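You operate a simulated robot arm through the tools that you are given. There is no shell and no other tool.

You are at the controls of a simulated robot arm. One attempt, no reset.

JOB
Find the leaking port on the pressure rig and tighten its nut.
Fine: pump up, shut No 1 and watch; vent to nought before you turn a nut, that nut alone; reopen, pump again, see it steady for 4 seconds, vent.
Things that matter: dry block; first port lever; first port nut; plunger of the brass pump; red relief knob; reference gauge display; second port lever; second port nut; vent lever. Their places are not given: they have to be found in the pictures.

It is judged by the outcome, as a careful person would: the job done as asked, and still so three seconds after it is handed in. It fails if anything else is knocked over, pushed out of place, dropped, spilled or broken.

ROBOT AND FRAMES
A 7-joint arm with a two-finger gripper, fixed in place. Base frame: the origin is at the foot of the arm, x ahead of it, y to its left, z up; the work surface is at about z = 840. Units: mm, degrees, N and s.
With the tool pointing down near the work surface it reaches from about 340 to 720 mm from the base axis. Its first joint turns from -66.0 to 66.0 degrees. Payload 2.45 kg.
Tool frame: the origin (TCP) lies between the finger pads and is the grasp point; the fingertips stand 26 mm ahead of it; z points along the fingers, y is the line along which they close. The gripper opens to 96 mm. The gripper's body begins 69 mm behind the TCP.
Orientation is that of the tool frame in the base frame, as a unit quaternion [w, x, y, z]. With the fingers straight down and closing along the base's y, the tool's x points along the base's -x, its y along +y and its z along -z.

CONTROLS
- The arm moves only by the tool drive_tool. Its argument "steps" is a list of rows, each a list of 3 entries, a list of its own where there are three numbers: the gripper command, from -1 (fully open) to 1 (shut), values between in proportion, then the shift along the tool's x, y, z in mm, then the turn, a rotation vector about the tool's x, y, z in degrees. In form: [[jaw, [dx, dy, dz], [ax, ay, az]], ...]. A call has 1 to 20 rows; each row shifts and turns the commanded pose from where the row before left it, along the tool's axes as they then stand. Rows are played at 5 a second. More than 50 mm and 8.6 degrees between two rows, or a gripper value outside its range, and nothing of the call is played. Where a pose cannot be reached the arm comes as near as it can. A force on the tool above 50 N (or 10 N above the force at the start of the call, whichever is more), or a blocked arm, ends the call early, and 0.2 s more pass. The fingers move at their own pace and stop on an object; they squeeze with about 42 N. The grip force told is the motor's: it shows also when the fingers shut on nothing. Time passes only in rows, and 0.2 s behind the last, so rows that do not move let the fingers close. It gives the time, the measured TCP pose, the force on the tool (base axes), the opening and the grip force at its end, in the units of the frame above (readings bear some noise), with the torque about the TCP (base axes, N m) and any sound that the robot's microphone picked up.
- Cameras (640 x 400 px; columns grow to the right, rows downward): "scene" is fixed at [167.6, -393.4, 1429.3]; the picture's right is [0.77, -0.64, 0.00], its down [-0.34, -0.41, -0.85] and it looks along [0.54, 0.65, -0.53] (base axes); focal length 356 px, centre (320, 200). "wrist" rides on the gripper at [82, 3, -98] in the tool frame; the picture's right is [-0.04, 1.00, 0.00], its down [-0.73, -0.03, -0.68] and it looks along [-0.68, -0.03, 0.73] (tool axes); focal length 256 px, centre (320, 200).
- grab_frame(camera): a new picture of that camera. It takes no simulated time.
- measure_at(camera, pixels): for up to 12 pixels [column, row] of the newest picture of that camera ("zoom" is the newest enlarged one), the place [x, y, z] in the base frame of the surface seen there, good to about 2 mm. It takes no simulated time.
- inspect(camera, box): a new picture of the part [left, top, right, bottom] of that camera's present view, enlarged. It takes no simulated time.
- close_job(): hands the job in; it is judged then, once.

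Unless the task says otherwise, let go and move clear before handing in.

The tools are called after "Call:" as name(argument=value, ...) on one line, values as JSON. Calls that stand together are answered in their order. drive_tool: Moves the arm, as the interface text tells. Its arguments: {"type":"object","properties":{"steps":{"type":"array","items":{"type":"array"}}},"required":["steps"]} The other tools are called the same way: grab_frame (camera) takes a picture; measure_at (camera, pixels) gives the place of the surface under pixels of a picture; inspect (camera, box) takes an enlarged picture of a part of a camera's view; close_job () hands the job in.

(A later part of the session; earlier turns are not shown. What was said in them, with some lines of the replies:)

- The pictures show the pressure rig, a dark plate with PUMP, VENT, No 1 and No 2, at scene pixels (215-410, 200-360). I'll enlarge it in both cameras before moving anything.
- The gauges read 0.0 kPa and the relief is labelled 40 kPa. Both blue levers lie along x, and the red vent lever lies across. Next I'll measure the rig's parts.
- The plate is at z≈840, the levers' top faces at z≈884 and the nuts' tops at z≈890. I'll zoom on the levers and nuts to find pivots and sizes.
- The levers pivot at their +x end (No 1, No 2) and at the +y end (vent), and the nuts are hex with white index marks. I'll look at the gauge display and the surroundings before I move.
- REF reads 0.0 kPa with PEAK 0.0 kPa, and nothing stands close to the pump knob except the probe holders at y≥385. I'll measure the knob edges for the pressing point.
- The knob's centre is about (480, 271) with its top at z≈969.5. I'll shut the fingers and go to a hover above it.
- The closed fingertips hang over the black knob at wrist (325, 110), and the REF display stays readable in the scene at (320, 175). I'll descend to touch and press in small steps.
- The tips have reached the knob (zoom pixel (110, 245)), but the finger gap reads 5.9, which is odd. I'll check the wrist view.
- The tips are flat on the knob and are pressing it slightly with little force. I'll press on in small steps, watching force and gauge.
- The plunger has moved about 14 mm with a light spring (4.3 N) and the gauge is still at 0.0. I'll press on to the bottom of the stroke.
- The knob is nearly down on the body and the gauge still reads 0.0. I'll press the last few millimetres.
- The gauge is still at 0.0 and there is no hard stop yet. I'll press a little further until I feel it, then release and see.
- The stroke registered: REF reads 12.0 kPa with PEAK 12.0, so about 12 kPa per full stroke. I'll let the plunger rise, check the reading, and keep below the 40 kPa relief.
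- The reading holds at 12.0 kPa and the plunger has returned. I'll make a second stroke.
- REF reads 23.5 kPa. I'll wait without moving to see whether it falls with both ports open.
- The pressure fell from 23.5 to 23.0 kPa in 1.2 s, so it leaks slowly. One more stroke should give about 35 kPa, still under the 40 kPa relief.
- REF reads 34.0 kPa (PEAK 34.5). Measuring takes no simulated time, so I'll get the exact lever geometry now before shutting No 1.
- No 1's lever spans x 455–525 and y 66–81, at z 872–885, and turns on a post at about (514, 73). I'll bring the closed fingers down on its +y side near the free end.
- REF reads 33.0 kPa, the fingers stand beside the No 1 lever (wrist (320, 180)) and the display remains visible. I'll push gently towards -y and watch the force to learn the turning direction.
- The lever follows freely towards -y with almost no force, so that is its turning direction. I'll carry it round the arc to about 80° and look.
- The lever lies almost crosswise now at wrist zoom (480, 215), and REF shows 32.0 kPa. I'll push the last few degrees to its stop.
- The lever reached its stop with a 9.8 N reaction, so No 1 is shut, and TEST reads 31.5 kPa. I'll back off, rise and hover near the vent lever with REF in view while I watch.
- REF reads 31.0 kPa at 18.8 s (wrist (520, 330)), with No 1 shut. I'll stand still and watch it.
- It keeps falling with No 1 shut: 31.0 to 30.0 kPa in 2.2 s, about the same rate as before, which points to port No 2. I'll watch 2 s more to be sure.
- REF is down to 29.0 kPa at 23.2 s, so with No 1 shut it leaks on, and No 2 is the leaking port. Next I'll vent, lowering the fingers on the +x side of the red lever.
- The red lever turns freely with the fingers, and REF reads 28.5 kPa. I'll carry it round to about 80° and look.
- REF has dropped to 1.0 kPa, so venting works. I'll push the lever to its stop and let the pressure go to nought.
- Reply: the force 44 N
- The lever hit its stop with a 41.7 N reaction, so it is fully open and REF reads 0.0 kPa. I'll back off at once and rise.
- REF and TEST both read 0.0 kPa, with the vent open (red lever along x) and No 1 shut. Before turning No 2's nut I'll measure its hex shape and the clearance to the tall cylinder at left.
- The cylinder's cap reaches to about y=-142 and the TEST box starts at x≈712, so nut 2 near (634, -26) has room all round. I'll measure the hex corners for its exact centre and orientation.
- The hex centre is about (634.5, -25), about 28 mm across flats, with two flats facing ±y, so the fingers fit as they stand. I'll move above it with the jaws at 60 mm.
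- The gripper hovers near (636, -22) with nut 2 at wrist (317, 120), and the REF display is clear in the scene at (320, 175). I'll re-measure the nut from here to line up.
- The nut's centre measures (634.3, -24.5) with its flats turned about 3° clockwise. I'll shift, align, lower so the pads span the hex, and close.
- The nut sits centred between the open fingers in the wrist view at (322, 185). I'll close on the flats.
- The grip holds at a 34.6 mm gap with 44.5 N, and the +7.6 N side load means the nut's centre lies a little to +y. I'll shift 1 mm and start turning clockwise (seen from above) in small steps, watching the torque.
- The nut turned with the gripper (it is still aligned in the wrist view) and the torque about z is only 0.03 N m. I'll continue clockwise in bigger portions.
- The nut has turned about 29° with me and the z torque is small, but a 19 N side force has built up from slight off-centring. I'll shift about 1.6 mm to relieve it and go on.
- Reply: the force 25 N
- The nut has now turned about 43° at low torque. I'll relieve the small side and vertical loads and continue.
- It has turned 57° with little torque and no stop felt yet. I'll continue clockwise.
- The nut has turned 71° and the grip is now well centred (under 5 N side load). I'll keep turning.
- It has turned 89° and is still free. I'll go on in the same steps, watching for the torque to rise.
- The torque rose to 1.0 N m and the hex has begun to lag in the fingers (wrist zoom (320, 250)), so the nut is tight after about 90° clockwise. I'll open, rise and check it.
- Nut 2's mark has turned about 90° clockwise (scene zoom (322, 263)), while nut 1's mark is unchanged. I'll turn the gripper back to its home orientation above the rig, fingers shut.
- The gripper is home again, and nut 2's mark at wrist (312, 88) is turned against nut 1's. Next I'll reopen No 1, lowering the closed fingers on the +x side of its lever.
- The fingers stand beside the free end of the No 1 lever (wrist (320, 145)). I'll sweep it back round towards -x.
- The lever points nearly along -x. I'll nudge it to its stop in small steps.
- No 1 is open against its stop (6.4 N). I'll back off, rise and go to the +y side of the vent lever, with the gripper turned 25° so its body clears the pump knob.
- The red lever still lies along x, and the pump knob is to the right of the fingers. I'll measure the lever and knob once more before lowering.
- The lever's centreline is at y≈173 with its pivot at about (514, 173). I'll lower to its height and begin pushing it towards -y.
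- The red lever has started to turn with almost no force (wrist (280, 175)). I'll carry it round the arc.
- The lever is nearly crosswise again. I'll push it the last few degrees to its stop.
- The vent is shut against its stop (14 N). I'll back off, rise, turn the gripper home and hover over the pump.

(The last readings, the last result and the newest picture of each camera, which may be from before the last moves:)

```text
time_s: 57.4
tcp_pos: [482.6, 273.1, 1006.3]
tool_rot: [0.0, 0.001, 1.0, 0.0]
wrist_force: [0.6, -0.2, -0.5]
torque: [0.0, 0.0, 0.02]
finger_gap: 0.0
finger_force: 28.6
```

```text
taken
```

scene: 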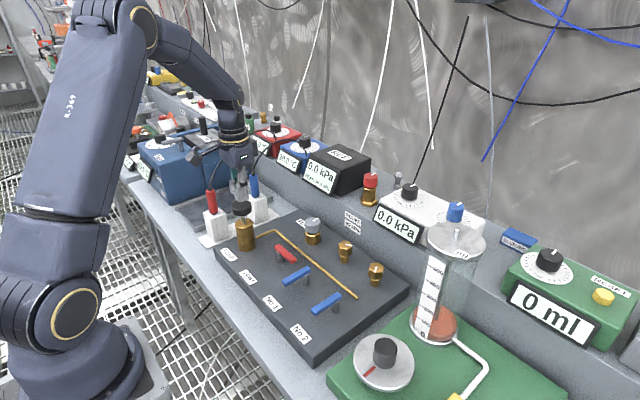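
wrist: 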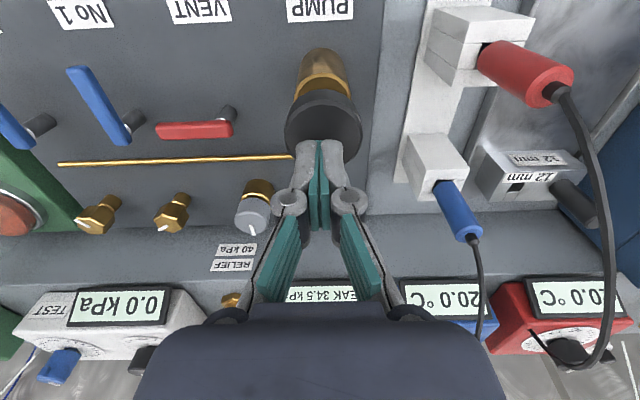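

All levers are back in the starting arrangement: No 1 and No 2 open, vent shut, REF 0.0. I'll pump the first stroke and check it registers.

Call:
drive_tool(steps=[[1, [2, -1.5, 6], [0, 0, 0]], [1, [0, 0, 12], [0, 0, 0]], [1, [0, 0, 12], [0, 0, 0]], [1, [0, 0, 8], [0, 0, 0]], [1, [0, 0, 4], [0, 0, 0]], [1, [0, 0, 0], [0, 0, 0]], [1, [0, 0, -12], [0, 0, 0]], [1, [0, 0, -12], [0, 0, 0]], [1, [0, 0, -12], [0, 0, 0]]])

Call:
inspect(camera="scene", box=[220, 140, 380, 250])

```text
time_s: 59.4
tcp_pos: [483.9, 271.6, 997.8]
tool_rot: [0.0, 0.001, 1.0, 0.0]
wrist_force: [0.4, 0.6, -0.2]
torque: [-0.04, -0.02, 0.0]
finger_gap: 0.3
finger_force: 29.0
```

```text
3.64 times, centred on (300, 195) of scene
```

zoom: 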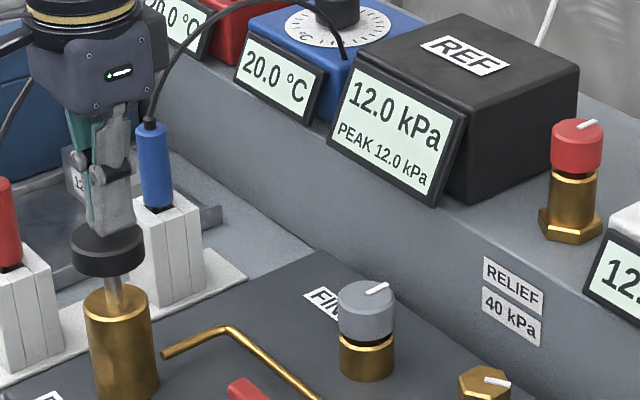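

REF reads 12.0 kPa again. I'll make the second stroke.

Call:
drive_tool(steps=[[1, [2, 0, 11], [0, 0, 0]], [1, [0, 0, 11], [0, 0, 0]], [1, [0, 0, 8], [0, 0, 0]], [1, [0, 0, 4], [0, 0, 0]], [1, [0, 0, 0], [0, 0, 0]], [1, [0, 0, -12], [0, 0, 0]], [1, [0, 0, -12], [0, 0, 0]], [1, [0, 0, -12], [0, 0, 0]]])

Call:
inspect(camera="scene", box=[220, 140, 380, 250])

```text
time_s: 61.2
tcp_pos: [481.3, 271.5, 1001.1]
tool_rot: [-0.001, 0.001, 1.0, 0.0]
wrist_force: [-0.2, -0.1, -0.2]
torque: [0.02, -0.02, -0.03]
finger_gap: 0.2
finger_force: 28.6
```

```text
3.64 times, centred on (300, 195) of scene
```

zoom: 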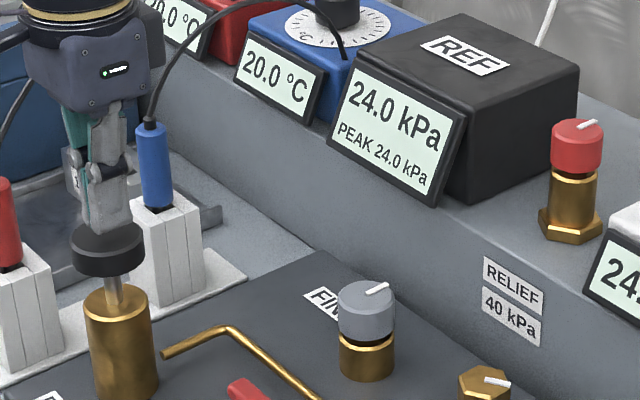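

REF reads 24.0 kPa, with no loss so far. I'll make the third stroke, to about 36 kPa and still under the relief setting.

Call:
drive_tool(steps=[[1, [0, 0, 12], [0, 0, 0]], [1, [0, 0, 12], [0, 0, 0]], [1, [0, 0, 8], [0, 0, 0]], [1, [0, 0, 4], [0, 0, 0]], [1, [0, 0, 0], [0, 0, 0]], [1, [0, 0, -12], [0, 0, 0]], [1, [0, 0, -12], [0, 0, 0]], [1, [0, 0, -12], [0, 0, 0]]])

Call:
inspect(camera="scene", box=[220, 140, 380, 250])

```text
time_s: 63.0
tcp_pos: [480.1, 272.2, 1001.4]
tool_rot: [-0.001, 0.002, 1.0, 0.0]
wrist_force: [0.3, -1.0, -0.2]
torque: [0.0, 0.02, 0.01]
finger_gap: 0.0
finger_force: 28.5
```

```text
3.64 times, centred on (300, 195) of scene
```

zoom: 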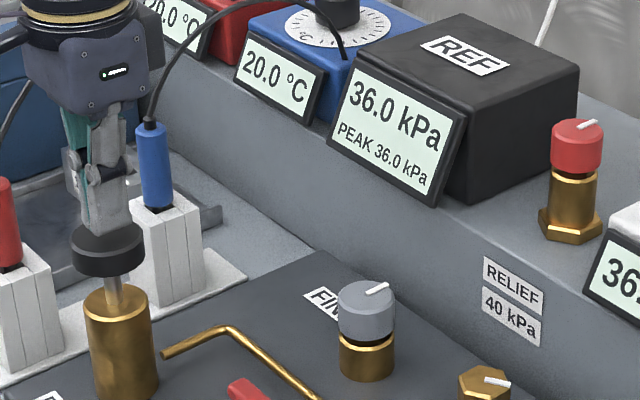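

REF reads 36.0 kPa at 63.0 s. I'll stand still for over 4 s and watch it, with a reading halfway.

Call:
drive_tool(steps=[[1, [0, 0, 0], [0, 0, 0]], [1, [0, 0, 0], [0, 0, 0]], [1, [0, 0, 0], [0, 0, 0]], [1, [0, 0, 0], [0, 0, 0]], [1, [0, 0, 0], [0, 0, 0]], [1, [0, 0, 0], [0, 0, 0]], [1, [0, 0, 0], [0, 0, 0]], [1, [0, 0, 0], [0, 0, 0]], [1, [0, 0, 0], [0, 0, 0]], [1, [0, 0, 0], [0, 0, 0]], [1, [0, 0, 0], [0, 0, 0]], [1, [0, 0, 0], [0, 0, 0]]])

Call:
inspect(camera="scene", box=[295, 140, 445, 240])

```text
time_s: 65.6
tcp_pos: [480.6, 271.3, 999.8]
tool_rot: [0.0, 0.001, 1.0, 0.001]
wrist_force: [0.9, -0.7, 0.5]
torque: [0.01, -0.03, 0.01]
finger_gap: 0.1
finger_force: 28.4
```

```text
4.00 times, centred on (370, 190) of scene
```

zoom: 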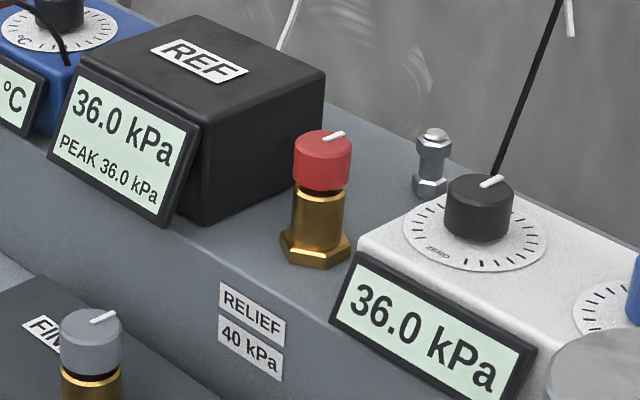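

It still reads 36.0 kPa after 2.6 s. I'll keep watching for another 3 s.

Call:
drive_tool(steps=[[1, [0, 0, 0], [0, 0, 0]], [1, [0, 0, 0], [0, 0, 0]], [1, [0, 0, 0], [0, 0, 0]], [1, [0, 0, 0], [0, 0, 0]], [1, [0, 0, 0], [0, 0, 0]], [1, [0, 0, 0], [0, 0, 0]], [1, [0, 0, 0], [0, 0, 0]], [1, [0, 0, 0], [0, 0, 0]], [1, [0, 0, 0], [0, 0, 0]], [1, [0, 0, 0], [0, 0, 0]], [1, [0, 0, 0], [0, 0, 0]], [1, [0, 0, 0], [0, 0, 0]], [1, [0, 0, 0], [0, 0, 0]], [1, [0, 0, 0], [0, 0, 0]]])

Call:
inspect(camera="scene", box=[295, 140, 445, 240])

```text
time_s: 68.6
tcp_pos: [481.8, 271.5, 1000.9]
tool_rot: [0.0, 0.001, 1.0, 0.0]
wrist_force: [0.0, 0.4, 0.7]
torque: [0.04, 0.01, 0.0]
finger_gap: 0.0
finger_force: 28.9
```

```text
4.00 times, centred on (370, 190) of scene
```

zoom: 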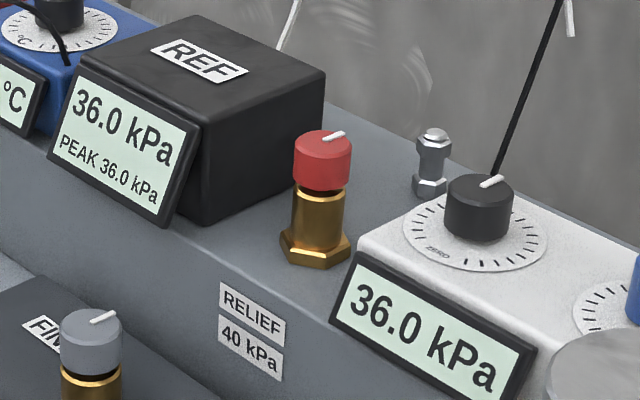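

It held at 36.0 kPa for 5.6 s (63.0 to 68.6 s), so the leak is cured. Finally I'll go to the +x side of the vent lever to vent.

Call:
drive_tool(steps=[[1, [0, 0, -10], [0, 0, 0]], [1, [-15, -38, 0], [0, 0, 0]], [1, [-15, -38, 0], [0, 0, 0]], [1, [-15, -38, 0], [0, 0, 0]], [1, [-15, -38, 0], [0, 0, 0]], [1, [0, 0, 40], [0, 0, 0]], [1, [0, 0, 40], [0, 0, 0]], [1, [0, 0, 39], [0, 0, 0]], [1, [0, 0, 0], [0, 0, 0]]])

Call:
grab_frame(camera="wrist")

Call:
inspect(camera="scene", box=[220, 140, 440, 320])

```text
time_s: 70.6
tcp_pos: [540.4, 120.7, 893.2]
tool_rot: [0.001, 0.001, 1.0, 0.0]
wrist_force: [0.8, 0.6, 0.3]
torque: [-0.02, 0.02, -0.01]
finger_gap: 0.0
finger_force: 28.3
```

```text
taken
```

wrist: 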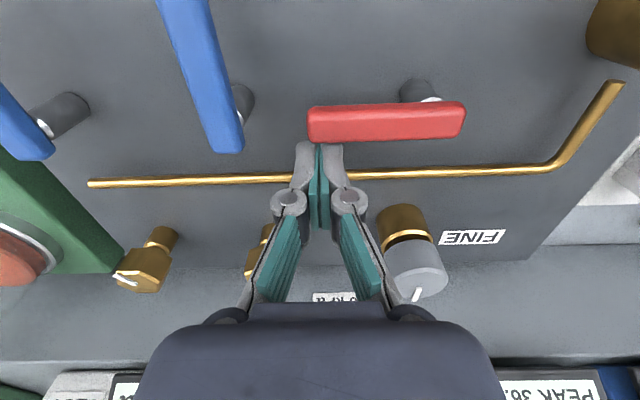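

```text
2.22 times, centred on (330, 230) of scene
```

zoom: 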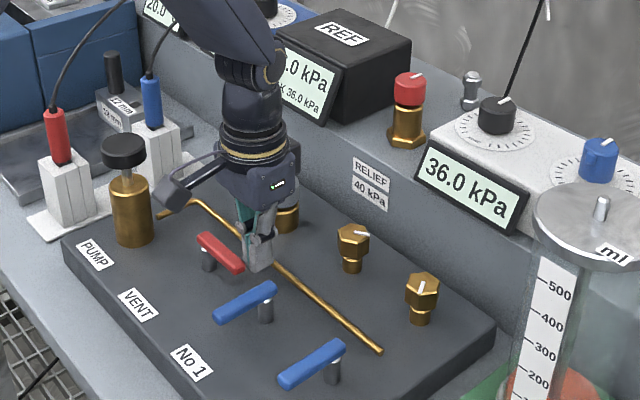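

It still shows 36.0 kPa and the fingers stand beside the red lever's free end. I'll sweep it open.

Call:
drive_tool(steps=[[1, [8, -2.6, 0], [0, 0, 0]], [1, [7.8, -2.6, 0], [0, 0, 0]], [1, [8.4, 1, 0], [0, 0, 0]], [1, [8.1, 2.4, 0], [0, 0, 0]], [1, [7.6, 3.8, 0], [0, 0, 0]], [1, [6.8, 5, 0], [0, 0, 0]], [1, [5.8, 6.2, 0], [0, 0, 0]], [1, [4.6, 7.1, 0], [0, 0, 0]], [1, [3.4, 7, 0], [0, 0, 0]], [1, [0, 0, 0], [0, 0, 0]]])

Call:
inspect(camera="wrist", box=[180, 80, 460, 280])

Call:
inspect(camera="scene", box=[220, 140, 440, 320])

```text
time_s: 72.8
tcp_pos: [480.3, 146.9, 893.6]
tool_rot: [0.0, 0.001, 1.0, -0.001]
wrist_force: [0.4, 0.6, 0.6]
torque: [0.0, 0.03, -0.01]
finger_gap: 0.0
finger_force: 28.5
```

```text
2.00 times, centred on (320, 180) of wrist
```

zoom: 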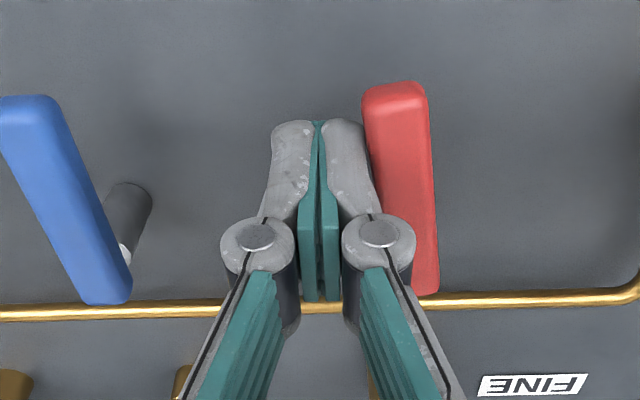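

```text
2.22 times, centred on (330, 230) of scene
```

zoom: 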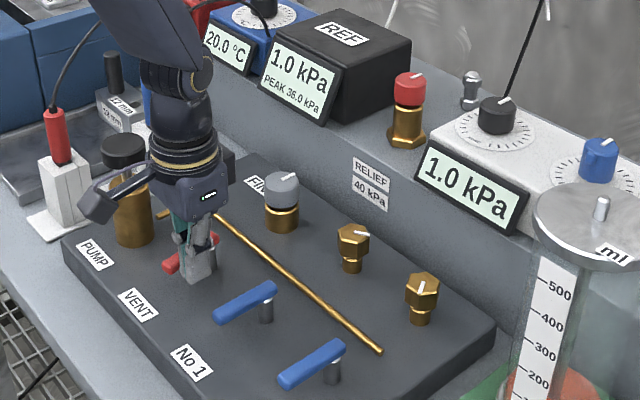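

The pressure is down to 1.0 kPa. I'll nudge the lever to its stop, then watch it reach nought.

Call:
drive_tool(steps=[[1, [0, 3, 0], [0, 0, 0]], [1, [0, 2, 0], [0, 0, 0]], [1, [0, 1.5, 0], [0, 0, 0]], [1, [0, 0, 0], [0, 0, 0]]])

Call:
inspect(camera="scene", box=[220, 140, 440, 320])

```text
time_s: 73.8
tcp_pos: [480.0, 152.5, 893.3]
tool_rot: [0.0, 0.001, 1.0, 0.0]
wrist_force: [0.0, -1.4, 0.7]
torque: [-0.03, -0.01, 0.01]
finger_gap: 0.0
finger_force: 28.2
```

```text
2.22 times, centred on (330, 230) of scene
```

zoom: 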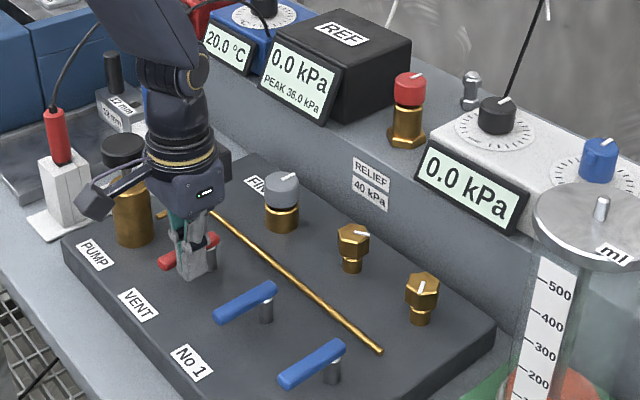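

REF reads 0.0 kPa. I'll give the lever its last couple of millimetres to the stop, then back off, rise and move clear.

Call:
drive_tool(steps=[[1, [0, 2, 0], [0, 0, 0]], [1, [0, 1, 0], [0, 0, 0]], [1, [0, -7, 0], [0, 0, 0]], [1, [0, -7, 0], [0, 0, 0]], [1, [0, -3, -35], [0, 0, 0]], [1, [5, -5, -45], [0, 0, 0]], [1, [10, -10, -45], [0, 0, 0]], [1, [10, -10, -45], [0, 0, 0]], [1, [10, -10, -45], [0, 0, 0]], [1, [10, -10, -45], [0, 0, 0]], [1, [10, -10, -45], [0, 0, 0]], [1, [0, 0, -40], [0, 0, 0]], [1, [0, 0, 0], [0, 0, 0]]])

Call:
grab_frame(camera="scene")

Call:
grab_frame(camera="wrist")

Call:
inspect(camera="scene", box=[210, 140, 440, 320])

```text
time_s: 76.6
tcp_pos: [423.5, 82.4, 1238.1]
tool_rot: [0.0, 0.001, 1.0, 0.0]
wrist_force: [0.6, -1.1, 0.3]
torque: [0.01, -0.02, 0.03]
finger_gap: 0.0
finger_force: 28.4
```

```text
taken
```

scene: 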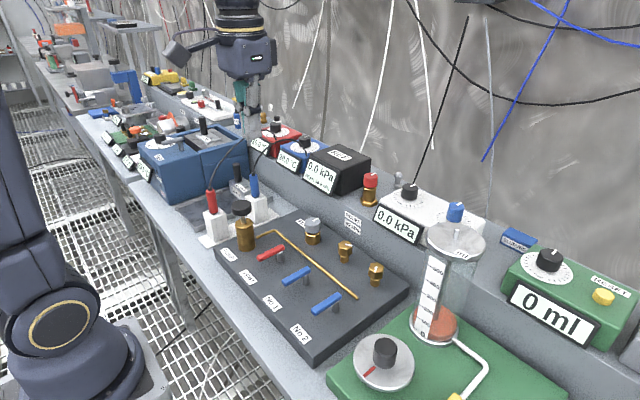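

```text
taken
```

wrist: 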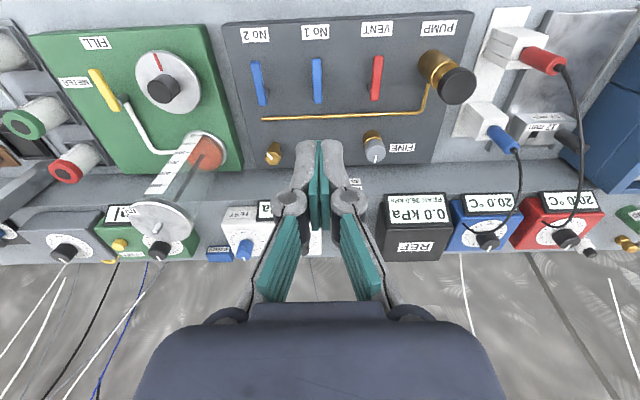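

```text
2.22 times, centred on (325, 230) of scene
```

zoom: 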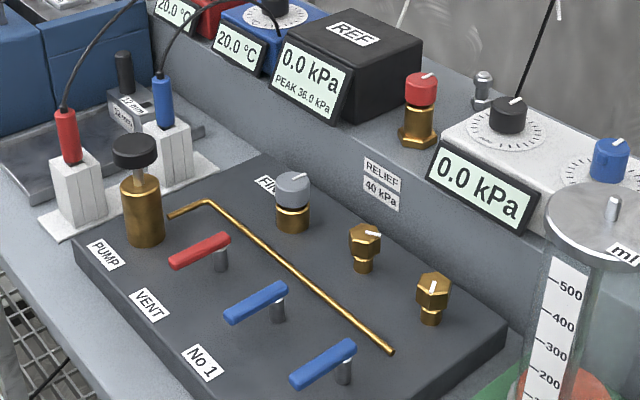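

The final picture shows REF at 0.0 kPa, vent open, No 1 and No 2 open, nut 2 turned and nut 1 untouched. Nothing else has moved and the arm is clear, so I'm handing the job in.

Call:
close_job()

```text
The job is handed in.
```

The leak was at port No 2. I tightened its nut about 90° clockwise, and the rig now holds pressure. The job is handed in.

- **Finding the leak:** I pumped up to 34.5 kPa. The gauge fell at roughly 0.5 kPa/s with both ports open. With No 1 shut it kept falling at about the same rate, from 31.5 to 29.0 kPa in 5.8 s, so the leak was at No 2.
- **Tightening:** I vented to 0.0 kPa first, then turned only No 2's nut until it resisted at about 1.0 N m. No 1's nut was not touched.
- **Retest:** With No 1 reopened and the vent shut, I pumped to 36.0 kPa, below the 40 kPa relief. It stayed at 36.0 kPa for 5.6 s.
- **How it was left:** The rig is vented to 0.0 kPa with the vent open and both ports open. The arm is clear, and the last pictures showed nothing else out of place.
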